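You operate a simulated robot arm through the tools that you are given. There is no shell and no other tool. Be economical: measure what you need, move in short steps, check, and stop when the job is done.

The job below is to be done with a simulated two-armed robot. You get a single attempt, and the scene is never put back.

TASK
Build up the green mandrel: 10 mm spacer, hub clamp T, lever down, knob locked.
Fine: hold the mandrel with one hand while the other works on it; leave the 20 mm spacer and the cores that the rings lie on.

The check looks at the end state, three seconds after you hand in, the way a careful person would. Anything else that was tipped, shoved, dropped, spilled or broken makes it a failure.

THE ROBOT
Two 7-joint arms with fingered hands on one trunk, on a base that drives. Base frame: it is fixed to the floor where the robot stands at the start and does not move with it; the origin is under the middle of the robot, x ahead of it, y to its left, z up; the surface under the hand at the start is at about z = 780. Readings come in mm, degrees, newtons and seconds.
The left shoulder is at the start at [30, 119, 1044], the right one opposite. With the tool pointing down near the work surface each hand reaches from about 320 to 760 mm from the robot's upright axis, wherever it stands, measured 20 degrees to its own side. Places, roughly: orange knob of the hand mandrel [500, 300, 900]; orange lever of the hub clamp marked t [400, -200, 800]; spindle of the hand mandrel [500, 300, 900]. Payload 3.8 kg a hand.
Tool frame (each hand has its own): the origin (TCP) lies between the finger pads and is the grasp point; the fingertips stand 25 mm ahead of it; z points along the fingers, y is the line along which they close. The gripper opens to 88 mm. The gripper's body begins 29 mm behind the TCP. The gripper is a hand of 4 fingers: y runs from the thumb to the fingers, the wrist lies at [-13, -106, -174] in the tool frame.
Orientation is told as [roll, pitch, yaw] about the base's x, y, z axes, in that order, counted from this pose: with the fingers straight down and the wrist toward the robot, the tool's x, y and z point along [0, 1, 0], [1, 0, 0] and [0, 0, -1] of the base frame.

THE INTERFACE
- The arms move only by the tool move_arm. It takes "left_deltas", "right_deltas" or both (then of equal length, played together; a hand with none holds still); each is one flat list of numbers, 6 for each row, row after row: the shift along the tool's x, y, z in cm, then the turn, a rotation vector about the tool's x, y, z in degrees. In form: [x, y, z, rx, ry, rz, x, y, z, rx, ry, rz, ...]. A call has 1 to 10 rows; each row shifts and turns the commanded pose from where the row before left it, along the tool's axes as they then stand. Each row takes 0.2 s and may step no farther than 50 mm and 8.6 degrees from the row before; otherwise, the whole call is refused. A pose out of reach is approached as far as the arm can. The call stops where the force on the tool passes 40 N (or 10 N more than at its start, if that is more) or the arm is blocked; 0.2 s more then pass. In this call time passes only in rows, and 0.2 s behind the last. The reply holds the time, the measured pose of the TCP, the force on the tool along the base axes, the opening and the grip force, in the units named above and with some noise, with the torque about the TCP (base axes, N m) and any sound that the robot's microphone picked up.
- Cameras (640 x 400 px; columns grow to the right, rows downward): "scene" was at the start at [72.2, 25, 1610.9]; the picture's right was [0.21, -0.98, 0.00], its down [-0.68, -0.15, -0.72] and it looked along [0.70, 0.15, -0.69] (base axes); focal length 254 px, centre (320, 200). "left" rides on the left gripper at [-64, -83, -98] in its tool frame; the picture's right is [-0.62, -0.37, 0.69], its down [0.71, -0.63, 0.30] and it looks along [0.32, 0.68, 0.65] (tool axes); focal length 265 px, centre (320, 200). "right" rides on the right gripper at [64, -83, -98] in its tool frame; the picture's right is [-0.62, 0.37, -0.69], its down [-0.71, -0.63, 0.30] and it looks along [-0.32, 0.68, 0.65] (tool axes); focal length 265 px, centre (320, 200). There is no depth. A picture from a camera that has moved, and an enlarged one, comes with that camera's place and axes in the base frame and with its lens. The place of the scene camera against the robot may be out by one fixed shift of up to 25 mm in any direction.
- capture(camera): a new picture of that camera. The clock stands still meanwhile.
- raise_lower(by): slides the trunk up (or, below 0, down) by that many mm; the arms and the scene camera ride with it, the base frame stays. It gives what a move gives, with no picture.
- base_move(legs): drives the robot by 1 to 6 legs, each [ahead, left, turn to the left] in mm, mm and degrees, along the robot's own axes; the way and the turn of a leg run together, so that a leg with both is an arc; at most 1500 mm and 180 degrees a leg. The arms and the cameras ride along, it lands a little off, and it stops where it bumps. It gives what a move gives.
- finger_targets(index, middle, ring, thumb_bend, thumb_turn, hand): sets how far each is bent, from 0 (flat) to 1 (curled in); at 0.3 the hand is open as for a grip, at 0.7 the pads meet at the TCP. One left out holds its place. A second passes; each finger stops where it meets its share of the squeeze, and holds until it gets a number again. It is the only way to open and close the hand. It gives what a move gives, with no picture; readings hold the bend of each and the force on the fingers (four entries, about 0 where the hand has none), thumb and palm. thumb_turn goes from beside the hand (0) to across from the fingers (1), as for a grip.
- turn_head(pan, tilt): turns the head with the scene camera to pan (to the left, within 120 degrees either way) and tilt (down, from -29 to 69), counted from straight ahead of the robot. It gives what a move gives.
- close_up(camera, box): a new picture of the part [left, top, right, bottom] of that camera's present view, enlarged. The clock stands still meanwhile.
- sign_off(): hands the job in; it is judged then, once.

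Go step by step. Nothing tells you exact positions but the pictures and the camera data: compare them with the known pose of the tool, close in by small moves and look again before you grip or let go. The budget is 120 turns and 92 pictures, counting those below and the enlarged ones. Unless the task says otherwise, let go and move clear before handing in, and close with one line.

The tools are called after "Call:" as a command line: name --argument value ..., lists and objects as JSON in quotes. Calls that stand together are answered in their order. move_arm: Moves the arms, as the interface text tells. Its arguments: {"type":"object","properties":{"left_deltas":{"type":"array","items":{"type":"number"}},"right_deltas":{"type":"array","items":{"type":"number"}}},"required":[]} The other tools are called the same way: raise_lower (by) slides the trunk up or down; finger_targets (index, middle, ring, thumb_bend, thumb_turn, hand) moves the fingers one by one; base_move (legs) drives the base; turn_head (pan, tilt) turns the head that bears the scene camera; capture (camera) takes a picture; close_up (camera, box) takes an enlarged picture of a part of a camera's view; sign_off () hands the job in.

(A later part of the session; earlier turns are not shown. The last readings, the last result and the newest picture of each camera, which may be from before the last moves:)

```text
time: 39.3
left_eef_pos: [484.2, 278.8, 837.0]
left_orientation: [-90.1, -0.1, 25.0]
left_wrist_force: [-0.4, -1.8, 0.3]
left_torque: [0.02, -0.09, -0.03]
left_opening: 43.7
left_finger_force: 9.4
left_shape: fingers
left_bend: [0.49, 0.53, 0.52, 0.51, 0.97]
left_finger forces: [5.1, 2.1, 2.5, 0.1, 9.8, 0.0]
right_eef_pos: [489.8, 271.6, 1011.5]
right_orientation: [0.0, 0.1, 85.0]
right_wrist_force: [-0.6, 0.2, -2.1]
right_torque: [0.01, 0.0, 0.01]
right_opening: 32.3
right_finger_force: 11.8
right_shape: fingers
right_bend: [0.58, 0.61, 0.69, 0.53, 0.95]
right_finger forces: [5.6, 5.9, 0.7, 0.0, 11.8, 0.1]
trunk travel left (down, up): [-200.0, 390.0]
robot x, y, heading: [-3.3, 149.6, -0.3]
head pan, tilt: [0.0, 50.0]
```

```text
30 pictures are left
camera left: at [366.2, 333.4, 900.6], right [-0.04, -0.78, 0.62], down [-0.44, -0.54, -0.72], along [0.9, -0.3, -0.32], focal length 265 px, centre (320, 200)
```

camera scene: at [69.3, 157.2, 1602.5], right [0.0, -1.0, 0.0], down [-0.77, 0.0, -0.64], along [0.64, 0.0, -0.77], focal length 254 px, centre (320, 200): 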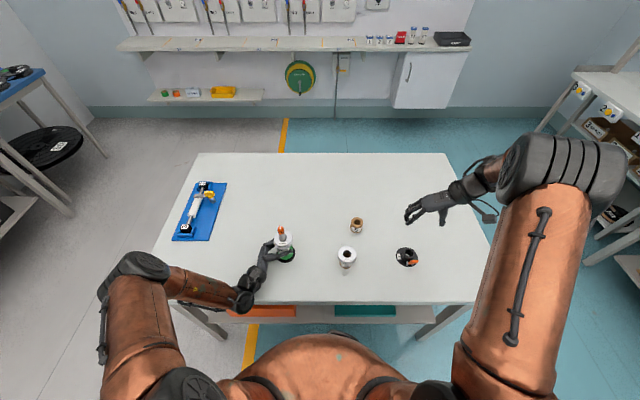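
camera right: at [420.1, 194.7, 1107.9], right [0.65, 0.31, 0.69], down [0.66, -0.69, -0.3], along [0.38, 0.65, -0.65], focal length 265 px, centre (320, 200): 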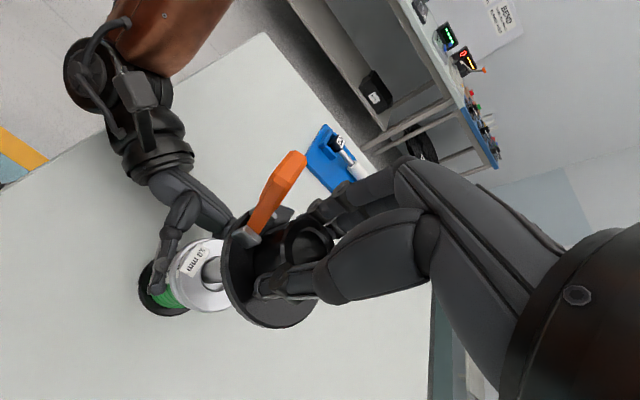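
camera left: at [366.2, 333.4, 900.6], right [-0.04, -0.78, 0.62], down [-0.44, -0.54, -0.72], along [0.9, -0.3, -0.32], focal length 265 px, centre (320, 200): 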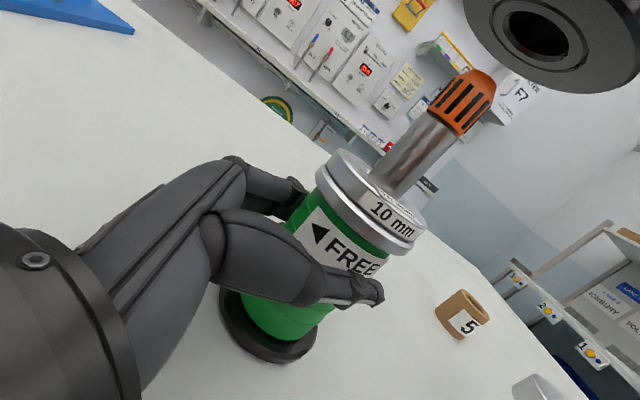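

The views suggest the clamp needs about +3 mm in x and +5 mm in y. I'll correct that, lower to just above the knob and check again.

Call:
move_arm --right_deltas '[-0.28, 0.5, 1, 0, 0, 0, 0, 0, 1, 0, 0, 0]'

Call:
close_up --camera "left" --box '[360, 0, 640, 200]'

Call:
close_up --camera "right" --box '[120, 140, 380, 340]'

```text
time: 39.9
left_eef_pos: [484.2, 277.4, 837.7]
left_orientation: [-90.0, -0.2, 25.1]
left_wrist_force: [-1.0, 0.4, 0.2]
left_torque: [0.0, -0.09, -0.02]
left_opening: 43.6
left_finger_force: 9.8
left_shape: fingers
left_bend: [0.49, 0.53, 0.52, 0.51, 0.97]
left_finger forces: [5.2, 2.1, 2.4, 0.0, 9.9, 0.0]
right_eef_pos: [493.9, 275.0, 989.9]
right_orientation: [0.1, 0.0, 85.1]
right_wrist_force: [1.0, 0.6, -2.0]
right_torque: [-0.02, -0.03, -0.01]
right_opening: 32.4
right_finger_force: 11.5
right_shape: fingers
right_bend: [0.58, 0.61, 0.69, 0.53, 0.95]
right_finger forces: [5.5, 5.8, 0.7, 0.1, 11.8, 0.0]
trunk travel left (down, up): [-200.0, 390.0]
robot x, y, heading: [0.3, 149.5, 0.2]
head pan, tilt: [0.0, 50.0]
```

```text
2.00 times, centred on (500, 100) of left
camera zoom: at [366.4, 332.4, 900.8], right [-0.04, -0.78, 0.62], down [-0.44, -0.54, -0.72], along [0.9, -0.3, -0.32], focal length 531 px, centre (-40, 400)
```

zoom: 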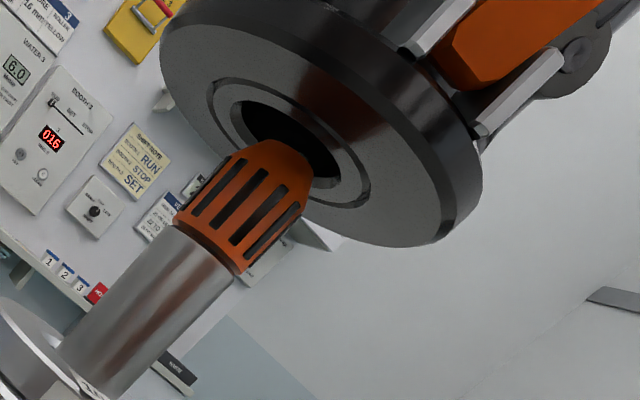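

```text
2.00 times, centred on (250, 240) of right
camera zoom: at [424.5, 198.0, 1087.5], right [0.65, 0.31, 0.69], down [0.66, -0.69, -0.3], along [0.38, 0.65, -0.65], focal length 531 px, centre (460, 120)
```

zoom: 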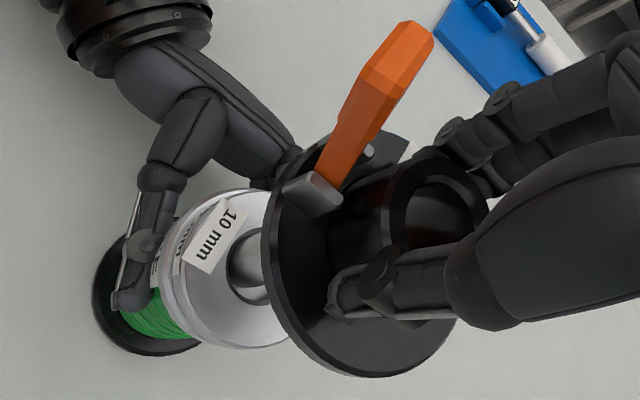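

Both views now line the bore up with the knob. I'll descend in short steps.

Call:
move_arm --right_deltas '[0, 0, 0.5, 0, 0, 0, 0, 0, 0.5, 0, 0, 0, 0, 0, 0.4, 0, 0, 0]'

Call:
close_up --camera "left" --box '[360, 0, 640, 200]'

Call:
close_up --camera "right" --box '[120, 140, 380, 340]'

```text
time: 40.7
left_eef_pos: [484.1, 279.0, 837.9]
left_orientation: [-90.1, -0.2, 25.0]
left_wrist_force: [2.5, -0.4, 0.7]
left_torque: [-0.03, -0.04, 0.02]
left_opening: 43.2
left_finger_force: 9.8
left_shape: fingers
left_bend: [0.49, 0.53, 0.52, 0.52, 0.96]
left_finger forces: [6.0, 2.4, 2.5, 0.1, 8.3, 0.0]
right_eef_pos: [494.9, 275.3, 975.8]
right_orientation: [0.1, 0.0, 85.0]
right_wrist_force: [-1.9, 0.2, -1.3]
right_torque: [0.01, 0.08, 0.0]
right_opening: 32.0
right_finger_force: 11.6
right_shape: fingers
right_bend: [0.58, 0.61, 0.69, 0.53, 0.95]
right_finger forces: [6.0, 5.1, 0.6, 0.0, 11.6, 0.0]
trunk travel left (down, up): [-200.0, 390.0]
robot x, y, heading: [0.9, 144.8, -0.2]
head pan, tilt: [0.0, 50.0]
```

```text
2.00 times, centred on (500, 100) of left
camera zoom: at [366.6, 332.6, 900.9], right [-0.04, -0.78, 0.62], down [-0.44, -0.54, -0.72], along [0.9, -0.3, -0.32], focal length 531 px, centre (-40, 400)
```

zoom: 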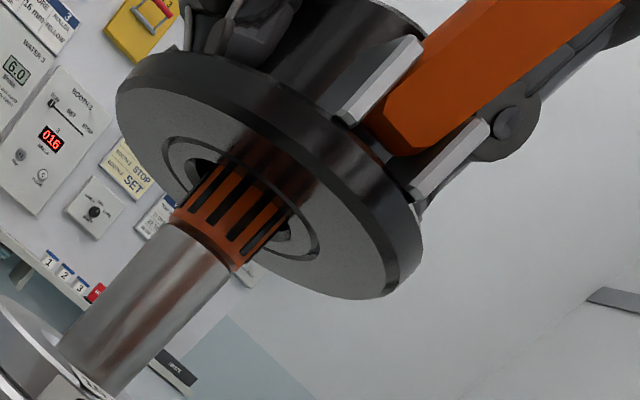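

```text
2.00 times, centred on (250, 240) of right
camera zoom: at [424.4, 198.3, 1073.2], right [0.65, 0.31, 0.69], down [0.66, -0.69, -0.3], along [0.38, 0.65, -0.65], focal length 531 px, centre (460, 120)
```

zoom: 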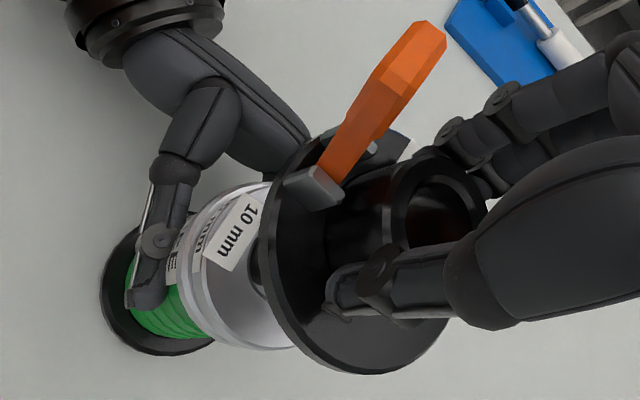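

The knob is in the bore, but there's a ~2 N push in x, so the clamp sits slightly too far in +x. I'll ease it back 1.5 mm and watch the forces.

Call:
move_arm --right_deltas '[0.15, 0, 0, 0, 0, 0]'

Call:
move_arm --right_deltas '[0, 0, 0.4, 0, 0, 0]'

```text
time: 41.1
left_eef_pos: [483.8, 279.0, 836.6]
left_orientation: [-90.1, -0.3, 25.1]
left_wrist_force: [2.9, 0.0, 0.8]
left_torque: [-0.02, -0.08, 0.0]
left_opening: 43.6
left_finger_force: 10.1
left_shape: fingers
left_bend: [0.49, 0.53, 0.52, 0.52, 0.96]
left_finger forces: [5.7, 2.5, 2.7, 0.0, 8.8, 0.1]
right_eef_pos: [494.6, 275.6, 976.3]
right_orientation: [0.0, 0.0, 85.1]
right_wrist_force: [-1.1, 0.2, -1.3]
right_torque: [0.02, 0.03, -0.03]
right_opening: 32.3
right_finger_force: 11.6
right_shape: fingers
right_bend: [0.58, 0.61, 0.69, 0.53, 0.95]
right_finger forces: [5.9, 5.3, 0.5, 0.1, 11.7, 0.0]
trunk travel left (down, up): [-200.0, 390.0]
robot x, y, heading: [-0.2, 149.5, 0.1]
head pan, tilt: [0.0, 50.0]
```

```text
time: 41.5
left_eef_pos: [483.1, 278.7, 837.4]
left_orientation: [-90.2, -0.2, 25.2]
left_wrist_force: [2.8, -0.2, 0.9]
left_torque: [-0.03, -0.06, 0.04]
left_opening: 43.6
left_finger_force: 9.6
left_shape: fingers
left_bend: [0.49, 0.53, 0.52, 0.52, 0.96]
left_finger forces: [6.0, 2.5, 2.6, 0.0, 8.5, 0.1]
right_eef_pos: [493.1, 275.6, 972.5]
right_orientation: [-0.1, -0.1, 85.1]
right_wrist_force: [-1.6, 0.0, -1.1]
right_torque: [0.03, 0.04, -0.04]
right_opening: 32.5
right_finger_force: 11.5
right_shape: fingers
right_bend: [0.58, 0.61, 0.69, 0.53, 0.95]
right_finger forces: [5.9, 5.3, 0.5, 0.1, 11.8, 0.0]
trunk travel left (down, up): [-200.0, 390.0]
robot x, y, heading: [0.8, 149.7, 0.1]
head pan, tilt: [0.0, 50.0]
```

Call:
move_arm --right_deltas '[0.2, 0, 0, 0, 0, 0]'

Call:
move_arm --right_deltas '[0, 0, 0.4, 0, 0, 0]'

Call:
close_up --camera "left" --box '[340, 20, 600, 220]'

```text
time: 41.9
left_eef_pos: [484.1, 277.2, 837.4]
left_orientation: [-90.2, -0.2, 25.0]
left_wrist_force: [0.5, 0.6, 1.5]
left_torque: [0.0, -0.1, 0.01]
left_opening: 43.5
left_finger_force: 10.2
left_shape: fingers
left_bend: [0.49, 0.53, 0.52, 0.52, 0.97]
left_finger forces: [5.2, 2.3, 2.8, 0.0, 9.9, 0.0]
right_eef_pos: [492.2, 276.4, 971.4]
right_orientation: [0.0, 0.1, 85.2]
right_wrist_force: [0.3, 0.1, -2.0]
right_torque: [0.0, 0.0, 0.02]
right_opening: 32.4
right_finger_force: 12.1
right_shape: fingers
right_bend: [0.58, 0.61, 0.69, 0.53, 0.95]
right_finger forces: [5.5, 5.7, 0.6, 0.0, 11.6, 0.0]
trunk travel left (down, up): [-200.0, 390.0]
robot x, y, heading: [-0.3, 147.1, 0.2]
head pan, tilt: [0.0, 50.0]
```

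```text
time: 42.3
left_eef_pos: [482.9, 278.6, 837.5]
left_orientation: [-90.0, -0.2, 25.1]
left_wrist_force: [0.0, 0.3, -0.3]
left_torque: [-0.01, -0.11, 0.01]
left_opening: 43.6
left_finger_force: 9.9
left_shape: fingers
left_bend: [0.49, 0.53, 0.52, 0.52, 0.97]
left_finger forces: [5.2, 2.2, 2.5, 0.1, 10.0, 0.0]
right_eef_pos: [491.4, 275.2, 968.7]
right_orientation: [0.0, 0.0, 85.0]
right_wrist_force: [0.6, -0.7, -2.3]
right_torque: [0.0, -0.03, 0.01]
right_opening: 32.3
right_finger_force: 11.9
right_shape: fingers
right_bend: [0.58, 0.61, 0.69, 0.53, 0.95]
right_finger forces: [5.6, 5.7, 0.7, 0.0, 11.6, 0.1]
trunk travel left (down, up): [-200.0, 390.0]
robot x, y, heading: [3.4, 148.5, 0.1]
head pan, tilt: [0.0, 50.0]
```

```text
2.00 times, centred on (470, 120) of left
camera zoom: at [366.2, 332.6, 900.7], right [-0.04, -0.78, 0.62], down [-0.44, -0.54, -0.72], along [0.9, -0.3, -0.32], focal length 531 px, centre (20, 360)
```

zoom: 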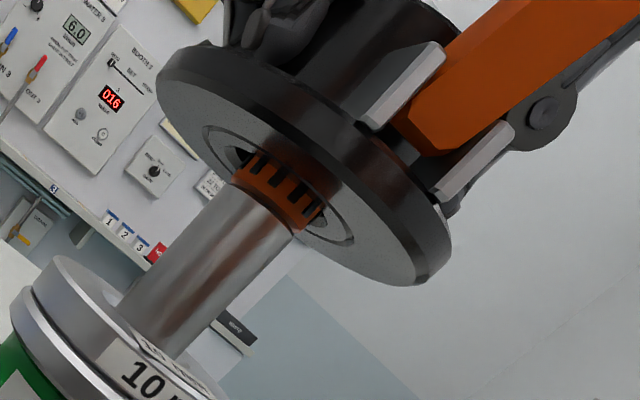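

The contact is relieved. I'll continue down 20 mm.

Call:
move_arm --right_deltas '[0, 0, 0.5, 0, 0, 0, 0, 0, 0.5, 0, 0, 0]'

Call:
move_arm --right_deltas '[0, 0, 0.5, 0, 0, 0, 0, 0, 0.5, 0, 0, 0]'

Call:
close_up --camera "left" --box '[300, 40, 560, 240]'

```text
time: 42.9
left_eef_pos: [483.8, 278.1, 837.0]
left_orientation: [-90.1, -0.1, 25.1]
left_wrist_force: [0.2, 0.1, -0.6]
left_torque: [-0.01, -0.08, 0.0]
left_opening: 43.6
left_finger_force: 10.5
left_shape: fingers
left_bend: [0.49, 0.53, 0.52, 0.52, 0.97]
left_finger forces: [5.4, 2.2, 2.4, 0.0, 9.9, 0.0]
right_eef_pos: [492.3, 273.8, 957.9]
right_orientation: [0.0, 0.1, 85.1]
right_wrist_force: [0.0, -0.6, -2.1]
right_torque: [0.02, 0.04, 0.02]
right_opening: 32.2
right_finger_force: 12.0
right_shape: fingers
right_bend: [0.58, 0.61, 0.69, 0.53, 0.95]
right_finger forces: [5.6, 5.7, 0.5, 0.0, 11.7, 0.1]
trunk travel left (down, up): [-200.0, 390.0]
robot x, y, heading: [-2.7, 151.5, 0.3]
head pan, tilt: [0.0, 50.0]
```

```text
time: 43.5
left_eef_pos: [485.1, 278.4, 837.4]
left_orientation: [-90.1, -0.2, 25.0]
left_wrist_force: [0.9, 0.2, 0.0]
left_torque: [-0.04, -0.04, 0.02]
left_opening: 43.5
left_finger_force: 10.1
left_shape: fingers
left_bend: [0.49, 0.53, 0.52, 0.52, 0.97]
left_finger forces: [5.4, 2.3, 2.5, 0.1, 9.6, 0.0]
right_eef_pos: [492.2, 276.0, 948.7]
right_orientation: [0.0, -0.1, 85.0]
right_wrist_force: [-0.6, 0.1, -1.0]
right_torque: [0.04, -0.03, 0.0]
right_opening: 32.3
right_finger_force: 11.3
right_shape: fingers
right_bend: [0.58, 0.61, 0.69, 0.53, 0.95]
right_finger forces: [5.6, 5.7, 0.5, 0.0, 11.8, 0.0]
trunk travel left (down, up): [-200.0, 390.0]
robot x, y, heading: [-1.1, 149.4, -0.0]
head pan, tilt: [0.0, 50.0]
```

```text
2.00 times, centred on (430, 140) of left
camera zoom: at [366.4, 332.6, 900.8], right [-0.04, -0.78, 0.62], down [-0.44, -0.54, -0.72], along [0.9, -0.3, -0.32], focal length 531 px, centre (100, 320)
```

zoom: 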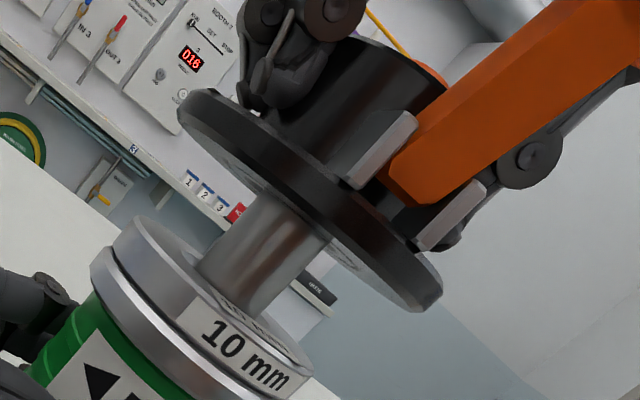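

Call:
move_arm --right_deltas '[0.06, 0, 0.5, 0, 0, 0, 0, 0, 0.5, 0, 0, 0]'

Call:
move_arm --right_deltas '[0, 0, 0.4, 0, 0, 0, 0, 0, 0.4, 0, 0, 0]'

Call:
close_up --camera "left" --box '[300, 40, 560, 240]'

```text
time: 44.1
left_eef_pos: [483.1, 278.7, 837.6]
left_orientation: [-90.0, -0.3, 25.1]
left_wrist_force: [0.4, -0.2, 0.9]
left_torque: [0.02, -0.05, 0.02]
left_opening: 43.6
left_finger_force: 10.2
left_shape: fingers
left_bend: [0.49, 0.53, 0.52, 0.52, 0.97]
left_finger forces: [5.2, 2.2, 2.6, 0.0, 9.9, 0.0]
right_eef_pos: [489.5, 275.2, 938.2]
right_orientation: [0.0, 0.0, 85.1]
right_wrist_force: [0.1, -0.4, -1.7]
right_torque: [0.0, -0.01, 0.01]
right_opening: 32.4
right_finger_force: 11.6
right_shape: fingers
right_bend: [0.58, 0.61, 0.69, 0.53, 0.95]
right_finger forces: [5.6, 5.7, 0.5, 0.0, 11.7, 0.1]
trunk travel left (down, up): [-200.0, 390.0]
robot x, y, heading: [1.6, 152.1, 0.2]
head pan, tilt: [0.0, 50.0]
```

```text
time: 44.7
left_eef_pos: [484.3, 278.7, 837.9]
left_orientation: [-90.1, -0.2, 25.1]
left_wrist_force: [-0.2, 0.2, 0.1]
left_torque: [0.0, -0.1, -0.03]
left_opening: 43.8
left_finger_force: 10.1
left_shape: fingers
left_bend: [0.49, 0.53, 0.52, 0.52, 0.97]
left_finger forces: [5.1, 2.2, 2.4, 0.0, 10.1, 0.1]
right_eef_pos: [490.8, 275.5, 930.7]
right_orientation: [0.0, 0.0, 85.1]
right_wrist_force: [-0.5, 0.0, -1.7]
right_torque: [0.02, -0.01, -0.03]
right_opening: 32.6
right_finger_force: 12.1
right_shape: fingers
right_bend: [0.58, 0.61, 0.69, 0.53, 0.95]
right_finger forces: [5.7, 5.8, 0.5, 0.1, 11.7, 0.0]
trunk travel left (down, up): [-200.0, 390.0]
robot x, y, heading: [-2.0, 147.3, -0.0]
head pan, tilt: [0.0, 50.0]
```

```text
2.00 times, centred on (430, 140) of left
camera zoom: at [366.3, 332.6, 900.7], right [-0.04, -0.78, 0.62], down [-0.44, -0.54, -0.72], along [0.9, -0.3, -0.32], focal length 531 px, centre (100, 320)
```

zoom: 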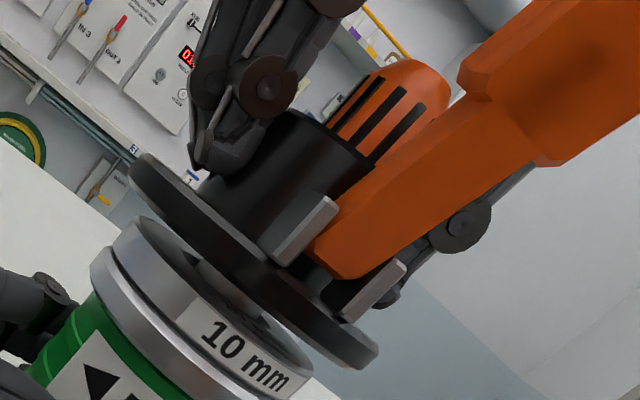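

About 8 mm of gap remains. I'll lower until it seats.

Call:
move_arm --right_deltas '[0, 0, 0.4, 0, 0, 0]'

Call:
move_arm --right_deltas '[0, 0, 0.3, 0, 0, 0]'

Call:
close_up --camera "left" --box '[300, 40, 560, 240]'

```text
time: 45.1
left_eef_pos: [483.2, 278.1, 836.9]
left_orientation: [-90.0, -0.2, 25.1]
left_wrist_force: [-1.1, 0.0, 0.5]
left_torque: [-0.02, -0.07, 0.01]
left_opening: 43.7
left_finger_force: 10.2
left_shape: fingers
left_bend: [0.49, 0.53, 0.52, 0.52, 0.97]
left_finger forces: [5.1, 2.2, 2.4, 0.0, 10.1, 0.1]
right_eef_pos: [491.0, 276.1, 926.3]
right_orientation: [0.1, 0.0, 85.1]
right_wrist_force: [0.5, 0.9, -1.9]
right_torque: [0.01, -0.01, 0.0]
right_opening: 32.2
right_finger_force: 11.1
right_shape: fingers
right_bend: [0.58, 0.61, 0.69, 0.53, 0.95]
right_finger forces: [5.7, 5.8, 0.6, 0.0, 11.7, 0.1]
trunk travel left (down, up): [-200.0, 390.0]
robot x, y, heading: [0.8, 148.2, 0.3]
head pan, tilt: [0.0, 50.0]
```

```text
time: 45.5
left_eef_pos: [483.5, 278.2, 838.8]
left_orientation: [-90.1, -0.2, 25.2]
left_wrist_force: [0.9, 1.4, 0.2]
left_torque: [0.02, -0.03, 0.04]
left_opening: 43.5
left_finger_force: 9.8
left_shape: fingers
left_bend: [0.49, 0.53, 0.52, 0.52, 0.97]
left_finger forces: [5.6, 2.6, 2.7, 0.1, 9.4, 0.0]
right_eef_pos: [489.8, 276.1, 924.7]
right_orientation: [0.0, -0.2, 85.1]
right_wrist_force: [-1.1, -0.3, 4.2]
right_torque: [-0.01, 0.04, -0.03]
right_opening: 32.4
right_finger_force: 13.1
right_shape: fingers
right_bend: [0.58, 0.61, 0.7, 0.53, 0.95]
right_finger forces: [6.0, 5.5, 0.5, 0.0, 12.8, 0.0]
trunk travel left (down, up): [-200.0, 390.0]
robot x, y, heading: [-0.8, 146.1, 0.1]
head pan, tilt: [0.0, 50.0]
```

```text
2.00 times, centred on (430, 140) of left
camera zoom: at [366.1, 332.6, 900.9], right [-0.04, -0.78, 0.62], down [-0.44, -0.54, -0.72], along [0.9, -0.3, -0.32], focal length 531 px, centre (100, 320)
```

zoom: 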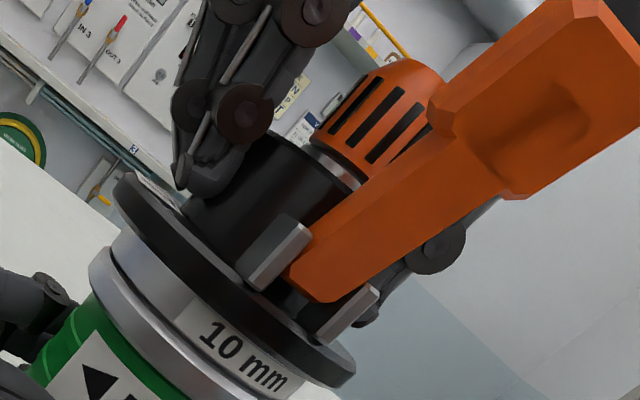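

The clamp has seated on the spacer, with about 6 N of reaction. I'll release it and lift the right hand clear.

Call:
finger_targets --hand "right" --index 0.35 --middle 0.35 --ring 0.35 --thumb_bend 0.35

Call:
move_arm --right_deltas '[0, 0, -2, 0, 0, 0, 0, 0, -4, 0, 0, 0, 0, 0, -4, 0, 0, 0]'

Call:
capture --camera "left"

Call:
close_up --camera "right" --box '[100, 150, 360, 350]'

```text
time: 46.5
left_eef_pos: [484.0, 277.3, 838.0]
left_orientation: [-90.1, -0.2, 25.0]
left_wrist_force: [-1.6, 0.4, 0.2]
left_torque: [-0.03, -0.07, 0.04]
left_opening: 43.4
left_finger_force: 9.9
left_shape: fingers
left_bend: [0.49, 0.53, 0.52, 0.52, 0.97]
left_finger forces: [4.9, 2.2, 2.4, 0.1, 10.4, 0.0]
right_eef_pos: [489.7, 275.6, 923.4]
right_orientation: [0.0, 0.0, 85.0]
right_wrist_force: [-0.1, -0.5, 0.7]
right_torque: [0.01, 0.01, 0.03]
right_opening: 73.5
right_finger_force: 0.0
right_shape: fingers
right_bend: [0.35, 0.35, 0.35, 0.35, 0.97]
right_finger forces: [0.0, 0.0, 0.0, 0.0, 0.0, 0.1]
trunk travel left (down, up): [-200.0, 390.0]
robot x, y, heading: [2.3, 147.5, 0.2]
head pan, tilt: [0.0, 50.0]
```

```text
time: 47.3
left_eef_pos: [482.0, 278.0, 837.4]
left_orientation: [-90.1, -0.3, 25.1]
left_wrist_force: [0.1, -0.1, -0.8]
left_torque: [0.02, -0.08, -0.04]
left_opening: 43.5
left_finger_force: 10.2
left_shape: fingers
left_bend: [0.49, 0.53, 0.52, 0.52, 0.97]
left_finger forces: [4.8, 2.2, 2.6, 0.0, 10.5, 0.1]
right_eef_pos: [489.7, 275.0, 1023.4]
right_orientation: [-0.1, 0.1, 85.0]
right_wrist_force: [0.2, -0.1, 0.0]
right_torque: [0.0, 0.0, 0.01]
right_opening: 74.0
right_finger_force: 0.1
right_shape: fingers
right_bend: [0.35, 0.35, 0.35, 0.35, 0.97]
right_finger forces: [0.1, 0.0, 0.0, 0.1, 0.1, 0.0]
trunk travel left (down, up): [-200.0, 390.0]
robot x, y, heading: [-2.0, 146.7, 0.0]
head pan, tilt: [0.0, 50.0]
```

```text
21 pictures are left
camera left: at [366.0, 332.6, 900.8], right [-0.04, -0.78, 0.62], down [-0.44, -0.54, -0.72], along [0.9, -0.3, -0.32], focal length 265 px, centre (320, 200)
```

left: 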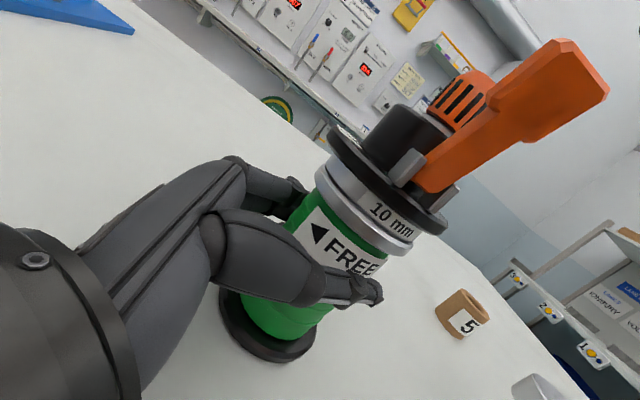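

```text
2.00 times, centred on (230, 250) of right
camera zoom: at [420.8, 198.1, 1120.2], right [0.65, 0.31, 0.69], down [0.66, -0.69, -0.3], along [0.38, 0.65, -0.65], focal length 531 px, centre (500, 100)
```

zoom: 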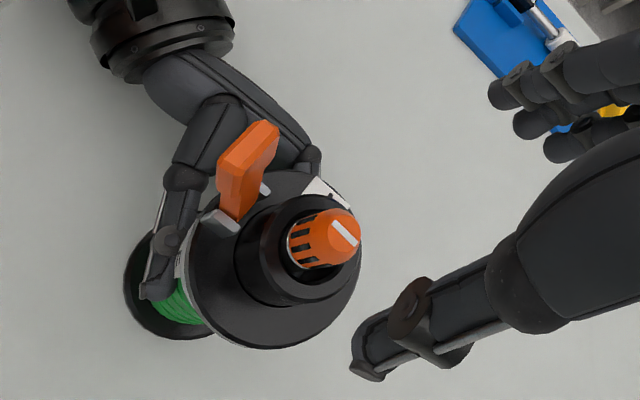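

The stack looks right: spacer, then clamp, with the knob protruding. The lever is nearly upright (tip about [446, 275, 946]) and must fold out toward -x, so I'll firm up the left grip and turn the right hand back to yaw 0 to pull it.

Call:
finger_targets --hand "left" --index 0.6 --middle 0.65 --ring 0.65 --thumb_bend 0.68

Call:
move_arm --right_deltas '[0, 0, -1.5, 0, 0, 8.5, 0, 0, 0, 0, 0, 8.5, 0, 0, 0, 0, 0, 8.5, 0, 0, 0, 0, 0, 8.5, 0, 0, 0, 0, 0, 8.5, 0, 0, 0, 0, 0, 8.5, 0, 0, 0, 0, 0, 8.5, 0, 0, 0, 0, 0, 8.5, 0, 0, 0, 0, 0, 8.5, 0, 0, 0, 0, 0, 8.5]'

Call:
finger_targets --hand "right" --index 0.45 --middle 0.45 --ring 0.45 --thumb_bend 0.3

Call:
move_arm --right_deltas '[0, -3, 0, 0, 0, 0, 0, -2.6, 0, 0, 0, 0, 0, 0, 2, 0, 0, 0, 0, 0, 1, 0, 0, 0]'

Call:
capture --camera "left"

Call:
close_up --camera "right" --box '[180, 130, 440, 330]'

```text
time: 48.3
left_eef_pos: [482.7, 278.1, 837.0]
left_orientation: [-90.1, -0.2, 25.1]
left_wrist_force: [0.8, -0.2, 0.7]
left_torque: [0.06, -0.24, 0.04]
left_opening: 42.7
left_finger_force: 17.4
left_shape: fingers
left_bend: [0.52, 0.57, 0.56, 0.5, 0.97]
left_finger forces: [5.7, 6.1, 6.7, 0.0, 16.9, 0.1]
right_eef_pos: [491.2, 274.0, 1022.6]
right_orientation: [0.0, 0.0, 85.0]
right_wrist_force: [-0.4, -0.3, 0.0]
right_torque: [0.02, 0.02, 0.0]
right_opening: 73.9
right_finger_force: 0.0
right_shape: fingers
right_bend: [0.35, 0.35, 0.35, 0.35, 0.97]
right_finger forces: [0.0, 0.1, 0.0, 0.0, 0.0, 0.0]
trunk travel left (down, up): [-200.0, 390.0]
robot x, y, heading: [-0.4, 150.8, 0.5]
head pan, tilt: [0.0, 50.0]
```

```text
time: 50.5
left_eef_pos: [483.9, 277.8, 837.5]
left_orientation: [-90.2, -0.2, 25.0]
left_wrist_force: [0.7, 0.3, 1.9]
left_torque: [0.01, -0.21, -0.01]
left_opening: 42.7
left_finger_force: 17.3
left_shape: fingers
left_bend: [0.53, 0.57, 0.56, 0.5, 0.96]
left_finger forces: [5.6, 6.0, 6.3, 0.0, 17.0, 0.0]
right_eef_pos: [489.9, 276.8, 1038.5]
right_orientation: [-0.1, -0.1, 0.0]
right_wrist_force: [0.4, -0.2, 0.2]
right_torque: [0.0, -0.03, 0.02]
right_opening: 73.7
right_finger_force: 0.1
right_shape: fingers
right_bend: [0.35, 0.35, 0.35, 0.35, 0.97]
right_finger forces: [0.0, 0.1, 0.0, 0.0, 0.0, 0.0]
trunk travel left (down, up): [-200.0, 390.0]
robot x, y, heading: [-4.4, 147.8, 0.1]
head pan, tilt: [0.0, 50.0]
```

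```text
time: 51.5
left_eef_pos: [483.0, 277.7, 838.4]
left_orientation: [-90.2, -0.1, 25.1]
left_wrist_force: [0.3, 1.0, 1.3]
left_torque: [-0.01, -0.19, 0.01]
left_opening: 42.9
left_finger_force: 17.6
left_shape: fingers
left_bend: [0.53, 0.58, 0.56, 0.5, 0.96]
left_finger forces: [5.5, 5.9, 6.2, 0.0, 17.1, 0.0]
right_eef_pos: [490.4, 275.9, 1038.1]
right_orientation: [0.0, 0.0, 0.1]
right_wrist_force: [-0.7, -0.1, -0.1]
right_torque: [-0.04, 0.05, 0.02]
right_opening: 68.4
right_finger_force: 0.0
right_shape: fingers
right_bend: [0.45, 0.45, 0.45, 0.3, 0.97]
right_finger forces: [0.1, 0.0, 0.0, 0.0, 0.0, 0.0]
trunk travel left (down, up): [-200.0, 390.0]
robot x, y, heading: [-4.7, 147.8, 0.1]
head pan, tilt: [0.0, 50.0]
```

```text
time: 52.5
left_eef_pos: [483.3, 278.4, 838.4]
left_orientation: [-90.1, -0.2, 25.1]
left_wrist_force: [-0.3, 2.1, 0.8]
left_torque: [0.02, -0.19, 0.03]
left_opening: 42.8
left_finger_force: 17.6
left_shape: fingers
left_bend: [0.53, 0.58, 0.57, 0.5, 0.96]
left_finger forces: [5.7, 5.7, 6.1, 0.0, 17.2, 0.1]
right_eef_pos: [438.7, 267.5, 1003.7]
right_orientation: [-0.3, 0.4, -1.0]
right_wrist_force: [0.7, 0.5, -0.9]
right_torque: [0.01, 0.0, 0.03]
right_opening: 68.9
right_finger_force: 0.0
right_shape: fingers
right_bend: [0.45, 0.45, 0.45, 0.3, 0.97]
right_finger forces: [0.0, 0.1, 0.0, 0.0, 0.0, 0.1]
trunk travel left (down, up): [-200.0, 390.0]
robot x, y, heading: [1.1, 153.0, 0.3]
head pan, tilt: [0.0, 50.0]
```

```text
19 pictures are left
camera left: at [366.2, 332.6, 900.9], right [-0.04, -0.78, 0.62], down [-0.44, -0.54, -0.72], along [0.9, -0.3, -0.32], focal length 265 px, centre (320, 200)
```

left: 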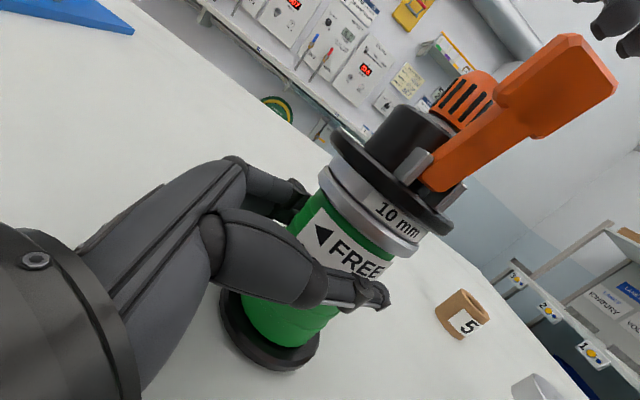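

```text
2.00 times, centred on (310, 230) of right
camera zoom: at [357.9, 334.4, 1102.1], right [0.36, -0.62, 0.69], down [-0.64, -0.71, -0.3], along [0.67, -0.34, -0.66], focal length 531 px, centre (340, 140)
```

zoom: 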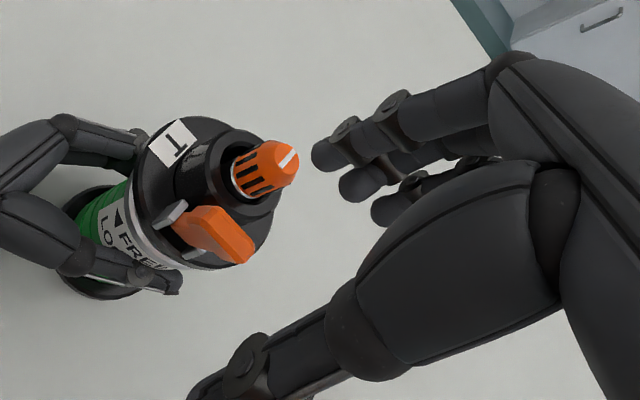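

Yaw 0 is cramped for the right arm this close to the body, so I'll go back to yaw 85°. From there I can pinch the lever's sides between thumb and index/middle, with the ring finger kept open.

Call:
move_arm --right_deltas '[0, 1, -1.5, 0, 0, -8.5, 0, 0, 0, 0, 0, -8.5, 0, 0, 0, 0, 0, -8.5, 0, 0, 0, 0, 0, -8.5, 0, 0, 0, 0, 0, -8.5, 0, 0, 0, 0, 0, -8.5, 0, 0, 0, 0, 0, -8.5, 0, 0, 0, 0, 0, -8.5, 0, 0, 0, 0, 0, -8.5, 0, 0, 0, 0, 0, -8.5]'

Call:
finger_targets --hand "right" --index 0.4 --middle 0.4 --ring 0.25 --thumb_bend 0.4

Call:
close_up --camera "right" --box '[120, 130, 420, 350]'

```text
time: 54.7
left_eef_pos: [483.5, 279.9, 837.9]
left_orientation: [-90.1, -0.2, 25.0]
left_wrist_force: [-0.4, 1.7, 1.4]
left_torque: [0.01, -0.17, 0.02]
left_opening: 42.6
left_finger_force: 17.0
left_shape: fingers
left_bend: [0.53, 0.58, 0.57, 0.5, 0.95]
left_finger forces: [5.5, 5.6, 5.9, 0.0, 17.3, 0.1]
right_eef_pos: [446.2, 275.2, 1023.3]
right_orientation: [0.0, 0.0, 85.3]
right_wrist_force: [0.1, -0.6, -0.8]
right_torque: [-0.02, -0.01, 0.0]
right_opening: 68.8
right_finger_force: 0.0
right_shape: fingers
right_bend: [0.45, 0.45, 0.45, 0.3, 0.98]
right_finger forces: [0.0, 0.1, 0.1, 0.0, 0.0, 0.1]
trunk travel left (down, up): [-200.0, 390.0]
robot x, y, heading: [0.4, 146.4, 0.4]
head pan, tilt: [0.0, 50.0]
```

```text
time: 55.7
left_eef_pos: [483.5, 277.8, 838.5]
left_orientation: [-90.0, -0.2, 25.1]
left_wrist_force: [-0.9, 0.5, 1.4]
left_torque: [0.03, -0.19, -0.01]
left_opening: 42.7
left_finger_force: 17.3
left_shape: fingers
left_bend: [0.53, 0.58, 0.57, 0.5, 0.95]
left_finger forces: [5.5, 5.7, 6.0, 0.1, 17.3, 0.0]
right_eef_pos: [445.2, 275.6, 1023.5]
right_orientation: [0.0, 0.0, 85.1]
right_wrist_force: [-0.2, 0.2, 1.4]
right_torque: [-0.02, -0.01, 0.0]
right_opening: 63.4
right_finger_force: 0.0
right_shape: fingers
right_bend: [0.4, 0.4, 0.25, 0.4, 0.98]
right_finger forces: [0.0, 0.0, 0.0, 0.0, 0.0, 0.0]
trunk travel left (down, up): [-200.0, 390.0]
robot x, y, heading: [-1.0, 152.6, 0.0]
head pan, tilt: [0.0, 50.0]
```

```text
1.82 times, centred on (270, 240) of right
camera zoom: at [374.4, 198.8, 1121.0], right [0.65, 0.31, 0.69], down [0.66, -0.69, -0.3], along [0.38, 0.65, -0.65], focal length 483 px, centre (411, 127)
```

zoom: 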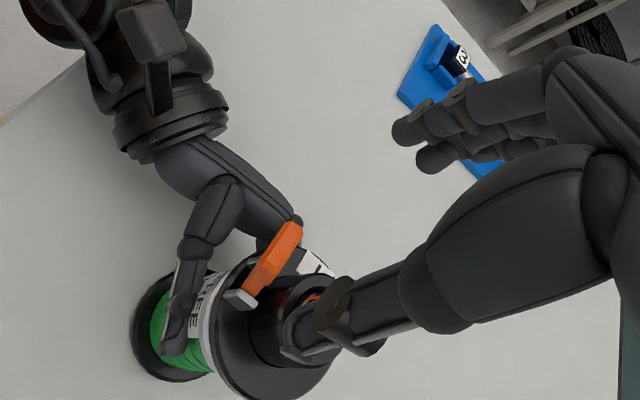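

The hand is over the lever. I'll lower until the fingertips straddle its upper part.

Call:
move_arm --right_deltas '[0, 0.1, 2.5, 0, 0, 0, 0, 0, 2.5, 0, 0, 0, 0, 0, 2.3, 0, 0, 0]'

Call:
close_up --camera "left" --box '[400, 0, 640, 180]'

Call:
close_up --camera "right" --box '[180, 130, 420, 330]'

```text
time: 56.5
left_eef_pos: [483.8, 279.5, 839.6]
left_orientation: [-90.0, -0.2, 25.1]
left_wrist_force: [0.1, 0.2, 1.7]
left_torque: [0.02, -0.19, 0.02]
left_opening: 42.7
left_finger_force: 16.6
left_shape: fingers
left_bend: [0.53, 0.58, 0.57, 0.5, 0.95]
left_finger forces: [5.6, 5.7, 5.9, 0.1, 17.0, 0.1]
right_eef_pos: [445.1, 274.7, 950.8]
right_orientation: [0.0, 0.0, 85.1]
right_wrist_force: [-0.4, 0.0, 0.4]
right_torque: [0.0, -0.03, -0.02]
right_opening: 63.5
right_finger_force: 0.2
right_shape: fingers
right_bend: [0.4, 0.4, 0.25, 0.4, 0.98]
right_finger forces: [0.0, 0.0, 0.0, 0.1, 0.0, 0.0]
trunk travel left (down, up): [-200.0, 390.0]
robot x, y, heading: [3.3, 153.2, 0.2]
head pan, tilt: [0.0, 50.0]
```

```text
2.22 times, centred on (520, 90) of left
camera zoom: at [366.2, 332.7, 900.8], right [-0.04, -0.78, 0.62], down [-0.44, -0.54, -0.72], along [0.9, -0.3, -0.32], focal length 590 px, centre (-124, 444)
```

zoom: 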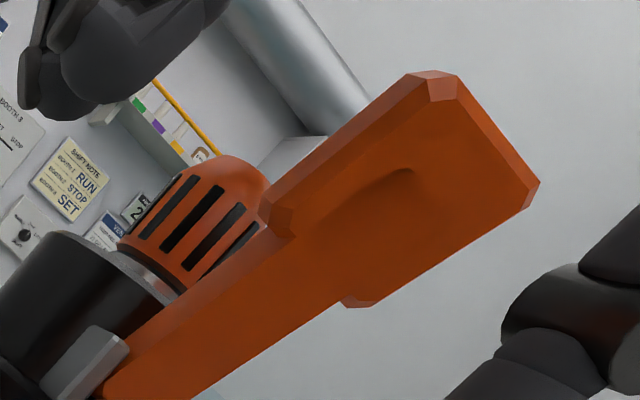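

```text
2.00 times, centred on (300, 230) of right
camera zoom: at [374.7, 200.0, 1047.5], right [0.65, 0.31, 0.69], down [0.66, -0.69, -0.3], along [0.38, 0.65, -0.65], focal length 531 px, centre (360, 140)
```

zoom: 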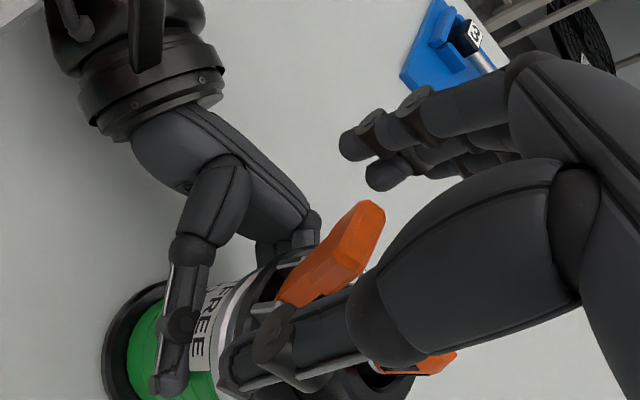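

The lever paddle (about 17 mm wide) is between the thumb and fingers. I'll close on it.

Call:
finger_targets --hand "right" --index 0.66 --middle 0.66 --thumb_bend 0.66

Call:
close_up --camera "left" --box '[340, 0, 640, 200]'

```text
time: 57.5
left_eef_pos: [483.1, 278.3, 837.7]
left_orientation: [-90.1, -0.2, 25.1]
left_wrist_force: [-0.2, 0.6, 1.3]
left_torque: [0.01, -0.21, -0.01]
left_opening: 42.8
left_finger_force: 17.1
left_shape: fingers
left_bend: [0.53, 0.58, 0.57, 0.5, 0.95]
left_finger forces: [5.7, 5.6, 5.9, 0.1, 17.0, 0.1]
right_eef_pos: [444.6, 277.4, 949.7]
right_orientation: [0.0, 0.0, 85.1]
right_wrist_force: [0.3, -0.6, 0.4]
right_torque: [0.01, 0.01, 0.03]
right_opening: 9.0
right_finger_force: 1.1
right_shape: fingers
right_bend: [0.66, 0.65, 0.25, 0.64, 0.97]
right_finger forces: [0.0, 0.9, 0.0, 0.1, 0.9, 0.1]
trunk travel left (down, up): [-200.0, 390.0]
robot x, y, heading: [-2.0, 148.3, 0.1]
head pan, tilt: [0.0, 50.0]
```

```text
2.00 times, centred on (490, 100) of left
camera zoom: at [366.2, 332.6, 900.9], right [-0.04, -0.78, 0.62], down [-0.44, -0.54, -0.72], along [0.9, -0.3, -0.32], focal length 531 px, centre (-20, 400)
```

zoom: 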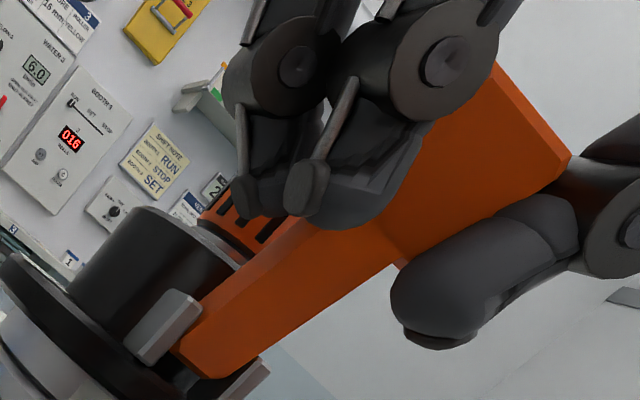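

Middle and thumb hold the paddle. I'll tighten a bit and start swinging the lever out and down along its arc.

Call:
finger_targets --hand "right" --index 0.72 --middle 0.72 --thumb_bend 0.72

Call:
move_arm --right_deltas '[0.7, -0.06, 0.2, 0, 0, 0, 0.7, -0.06, 0.3, 0, 0, 0]'

Call:
close_up --camera "left" --box '[340, 0, 640, 200]'

```text
time: 58.5
left_eef_pos: [483.0, 277.9, 836.9]
left_orientation: [-90.1, -0.2, 25.1]
left_wrist_force: [0.0, 0.3, 2.4]
left_torque: [0.03, -0.26, 0.02]
left_opening: 42.8
left_finger_force: 16.9
left_shape: fingers
left_bend: [0.53, 0.58, 0.57, 0.5, 0.95]
left_finger forces: [5.4, 5.6, 6.0, 0.0, 17.3, 0.0]
right_eef_pos: [445.7, 277.0, 950.6]
right_orientation: [-0.1, 0.0, 85.1]
right_wrist_force: [0.6, 0.0, 0.0]
right_torque: [0.02, -0.03, 0.06]
right_opening: 0.2
right_finger_force: 4.7
right_shape: fingers
right_bend: [0.72, 0.66, 0.25, 0.68, 0.96]
right_finger forces: [0.7, 4.7, 0.1, 0.0, 4.3, 0.0]
trunk travel left (down, up): [-200.0, 390.0]
robot x, y, heading: [2.6, 149.6, 0.0]
head pan, tilt: [0.0, 50.0]
```

```text
time: 59.1
left_eef_pos: [482.7, 278.4, 837.7]
left_orientation: [-90.1, -0.1, 25.0]
left_wrist_force: [-4.6, 0.3, 1.1]
left_torque: [0.01, -0.26, -0.02]
left_opening: 42.7
left_finger_force: 17.2
left_shape: fingers
left_bend: [0.54, 0.59, 0.57, 0.5, 0.96]
left_finger forces: [4.5, 5.1, 5.6, 0.0, 19.2, 0.1]
right_eef_pos: [429.6, 276.8, 944.7]
right_orientation: [0.0, -0.1, 85.1]
right_wrist_force: [3.4, 0.3, -0.3]
right_torque: [0.07, -0.11, 0.06]
right_opening: 0.0
right_finger_force: 5.9
right_shape: fingers
right_bend: [0.72, 0.66, 0.25, 0.68, 0.96]
right_finger forces: [0.8, 5.8, 0.0, 0.1, 4.9, 0.0]
trunk travel left (down, up): [-200.0, 390.0]
robot x, y, heading: [-1.2, 146.8, 0.1]
head pan, tilt: [0.0, 50.0]
```

```text
2.00 times, centred on (490, 100) of left
camera zoom: at [365.7, 332.6, 900.6], right [-0.04, -0.78, 0.62], down [-0.44, -0.54, -0.72], along [0.9, -0.3, -0.32], focal length 531 px, centre (-20, 400)
```

zoom: 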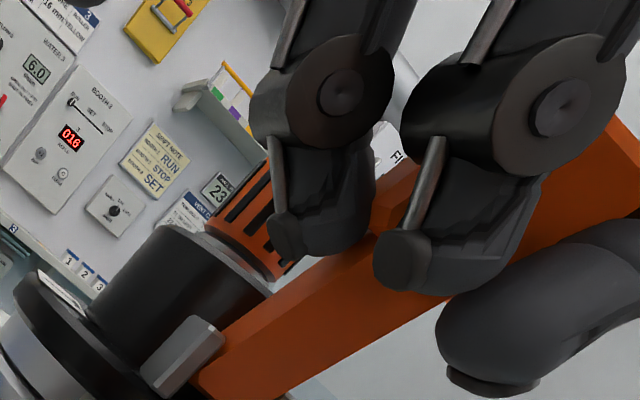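

The lever is moving with about 4 N. I'll continue the arc.

Call:
move_arm --right_deltas '[0.7, -0.06, 0.5, 0, 0, 0, 0.6, -0.05, 0.6, 0, 0, 0]'

Call:
move_arm --right_deltas '[0.5, -0.04, 0.7, 0, 0, 0, 0.4, -0.03, 0.8, 0, 0, 0]'

Call:
capture --camera "left"

```text
time: 59.7
left_eef_pos: [484.8, 278.6, 837.9]
left_orientation: [-90.2, -0.2, 25.1]
left_wrist_force: [-0.4, -0.4, 0.7]
left_torque: [-0.03, -0.16, 0.03]
left_opening: 42.5
left_finger_force: 16.4
left_shape: fingers
left_bend: [0.54, 0.59, 0.57, 0.51, 0.96]
left_finger forces: [5.5, 5.6, 5.5, 0.0, 16.5, 0.1]
right_eef_pos: [416.3, 276.2, 934.3]
right_orientation: [0.0, 0.0, 85.1]
right_wrist_force: [-0.6, 0.1, -0.4]
right_torque: [0.01, 0.05, 0.0]
right_opening: 0.0
right_finger_force: 0.1
right_shape: fingers
right_bend: [0.72, 0.72, 0.25, 0.71, 0.98]
right_finger forces: [0.0, 0.2, 0.1, 0.1, 0.1, 0.0]
trunk travel left (down, up): [-200.0, 390.0]
robot x, y, heading: [2.1, 150.7, 0.1]
head pan, tilt: [0.0, 50.0]
```

```text
time: 60.3
left_eef_pos: [482.2, 278.6, 837.5]
left_orientation: [-90.1, -0.2, 25.1]
left_wrist_force: [0.6, 0.1, 1.0]
left_torque: [0.02, -0.24, 0.02]
left_opening: 42.4
left_finger_force: 17.1
left_shape: fingers
left_bend: [0.54, 0.59, 0.57, 0.51, 0.96]
left_finger forces: [5.5, 5.9, 6.1, 0.1, 16.5, 0.0]
right_eef_pos: [408.5, 276.9, 919.8]
right_orientation: [0.0, -0.1, 85.0]
right_wrist_force: [-0.5, 0.3, 0.2]
right_torque: [0.0, -0.02, 0.01]
right_opening: 0.2
right_finger_force: 0.1
right_shape: fingers
right_bend: [0.72, 0.72, 0.25, 0.71, 0.98]
right_finger forces: [0.0, 0.1, 0.0, 0.1, 0.0, 0.1]
trunk travel left (down, up): [-200.0, 390.0]
robot x, y, heading: [-3.4, 150.9, 0.0]
head pan, tilt: [0.0, 50.0]
```

```text
12 pictures are left
camera left: at [366.4, 332.7, 900.8], right [-0.04, -0.78, 0.62], down [-0.44, -0.54, -0.72], along [0.9, -0.3, -0.32], focal length 265 px, centre (320, 200)
```

left: 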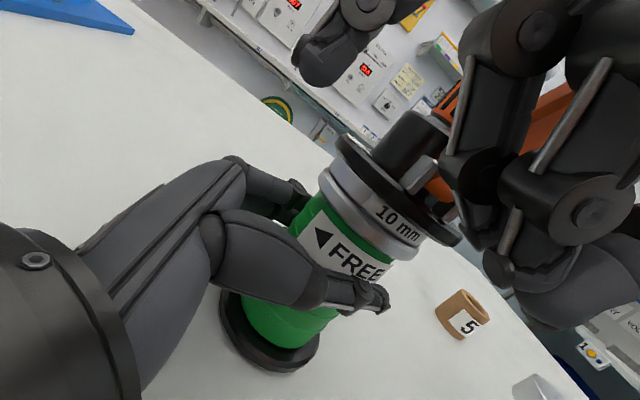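

The pinch slipped off partway, but the lever is now leaning outward. I'll move out, lift above it, and use the closed fingertips to press it down from above.

Call:
move_arm --right_deltas '[1.5, -0.12, 0, 0, 0, 0, 0, 0, -3, 0, 0, 0, 0, 0, -3, 0, 0, 0, 0, 0, -3, 0, 0, 0, -2, 0.17, 0, 0, 0, 0, -2, 0.17, 0, 0, 0, 0]'

Call:
close_up --camera "left" --box '[340, 0, 640, 220]'

```text
time: 61.7
left_eef_pos: [482.8, 278.8, 837.1]
left_orientation: [-90.1, -0.2, 25.1]
left_wrist_force: [0.4, -0.1, 1.4]
left_torque: [0.01, -0.21, 0.01]
left_opening: 42.5
left_finger_force: 16.4
left_shape: fingers
left_bend: [0.54, 0.59, 0.57, 0.51, 0.96]
left_finger forces: [5.5, 5.3, 5.7, 0.0, 16.4, 0.0]
right_eef_pos: [435.2, 277.0, 1010.1]
right_orientation: [0.0, 0.0, 85.0]
right_wrist_force: [0.8, -0.3, 0.7]
right_torque: [0.01, -0.03, 0.03]
right_opening: 0.0
right_finger_force: 0.2
right_shape: fingers
right_bend: [0.72, 0.72, 0.25, 0.71, 0.98]
right_finger forces: [0.0, 0.0, 0.1, 0.0, 0.1, 0.0]
trunk travel left (down, up): [-200.0, 390.0]
robot x, y, heading: [-0.1, 152.8, 0.3]
head pan, tilt: [0.0, 50.0]
```

```text
1.82 times, centred on (490, 110) of left
camera zoom: at [366.2, 332.6, 900.8], right [-0.04, -0.78, 0.62], down [-0.44, -0.54, -0.72], along [0.9, -0.3, -0.32], focal length 483 px, centre (11, 364)
```

zoom: 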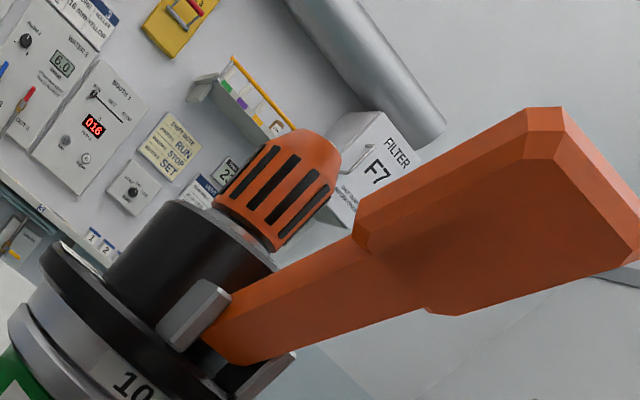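

The lever leans at about 50°, with its tip near [422, 275, 938]. I'll press straight down on it from above.

Call:
move_arm --right_deltas '[0.6, -0.05, 2, 0, 0, 0, 0, 0, 1.5, 0, 0, 0, 0, 0, 1, 0, 0, 0]'

Call:
move_arm --right_deltas '[0, 0, 0.8, 0, 0, 0, 0, 0, 0.8, 0, 0, 0]'

Call:
close_up --camera "left" --box '[340, 0, 640, 220]'

```text
time: 62.5
left_eef_pos: [483.1, 277.3, 837.1]
left_orientation: [-90.2, -0.2, 25.1]
left_wrist_force: [0.0, -0.4, 0.7]
left_torque: [0.04, -0.23, 0.0]
left_opening: 42.5
left_finger_force: 16.9
left_shape: fingers
left_bend: [0.54, 0.59, 0.57, 0.51, 0.96]
left_finger forces: [5.4, 5.4, 5.7, 0.1, 17.0, 0.0]
right_eef_pos: [428.1, 277.2, 965.0]
right_orientation: [0.1, 0.1, 85.1]
right_wrist_force: [-0.4, -0.4, 0.2]
right_torque: [-0.02, -0.01, -0.04]
right_opening: 0.0
right_finger_force: 0.1
right_shape: fingers
right_bend: [0.72, 0.72, 0.25, 0.71, 0.97]
right_finger forces: [0.1, 0.0, 0.0, 0.0, 0.2, 0.1]
trunk travel left (down, up): [-200.0, 390.0]
robot x, y, heading: [-4.7, 148.7, 0.0]
head pan, tilt: [0.0, 50.0]
```

```text
time: 63.1
left_eef_pos: [484.6, 279.1, 838.7]
left_orientation: [-90.1, -0.3, 25.2]
left_wrist_force: [-1.1, 0.6, 1.1]
left_torque: [0.01, -0.2, 0.0]
left_opening: 42.5
left_finger_force: 17.1
left_shape: fingers
left_bend: [0.54, 0.59, 0.57, 0.51, 0.96]
left_finger forces: [5.3, 5.4, 5.7, 0.1, 17.1, 0.0]
right_eef_pos: [427.4, 276.0, 948.4]
right_orientation: [0.0, 0.1, 85.2]
right_wrist_force: [-0.7, -0.2, 1.0]
right_torque: [-0.03, 0.0, 0.03]
right_opening: 0.0
right_finger_force: 0.1
right_shape: fingers
right_bend: [0.72, 0.72, 0.25, 0.71, 0.97]
right_finger forces: [0.0, 0.1, 0.0, 0.1, 0.0, 0.0]
trunk travel left (down, up): [-200.0, 390.0]
robot x, y, heading: [0.2, 148.4, 0.1]
head pan, tilt: [0.0, 50.0]
```

```text
1.82 times, centred on (490, 110) of left
camera zoom: at [366.1, 332.6, 900.8], right [-0.04, -0.78, 0.62], down [-0.44, -0.54, -0.72], along [0.9, -0.3, -0.32], focal length 483 px, centre (11, 364)
```

zoom: 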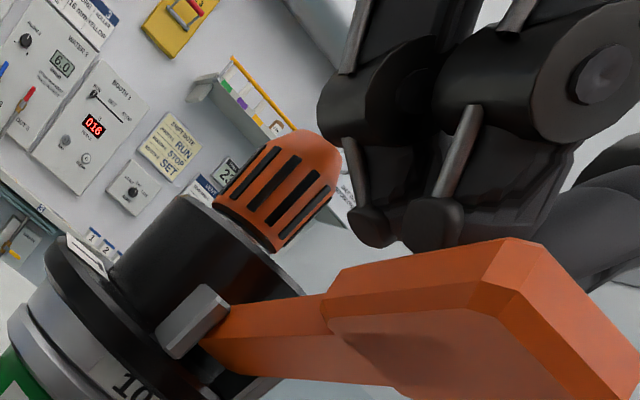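

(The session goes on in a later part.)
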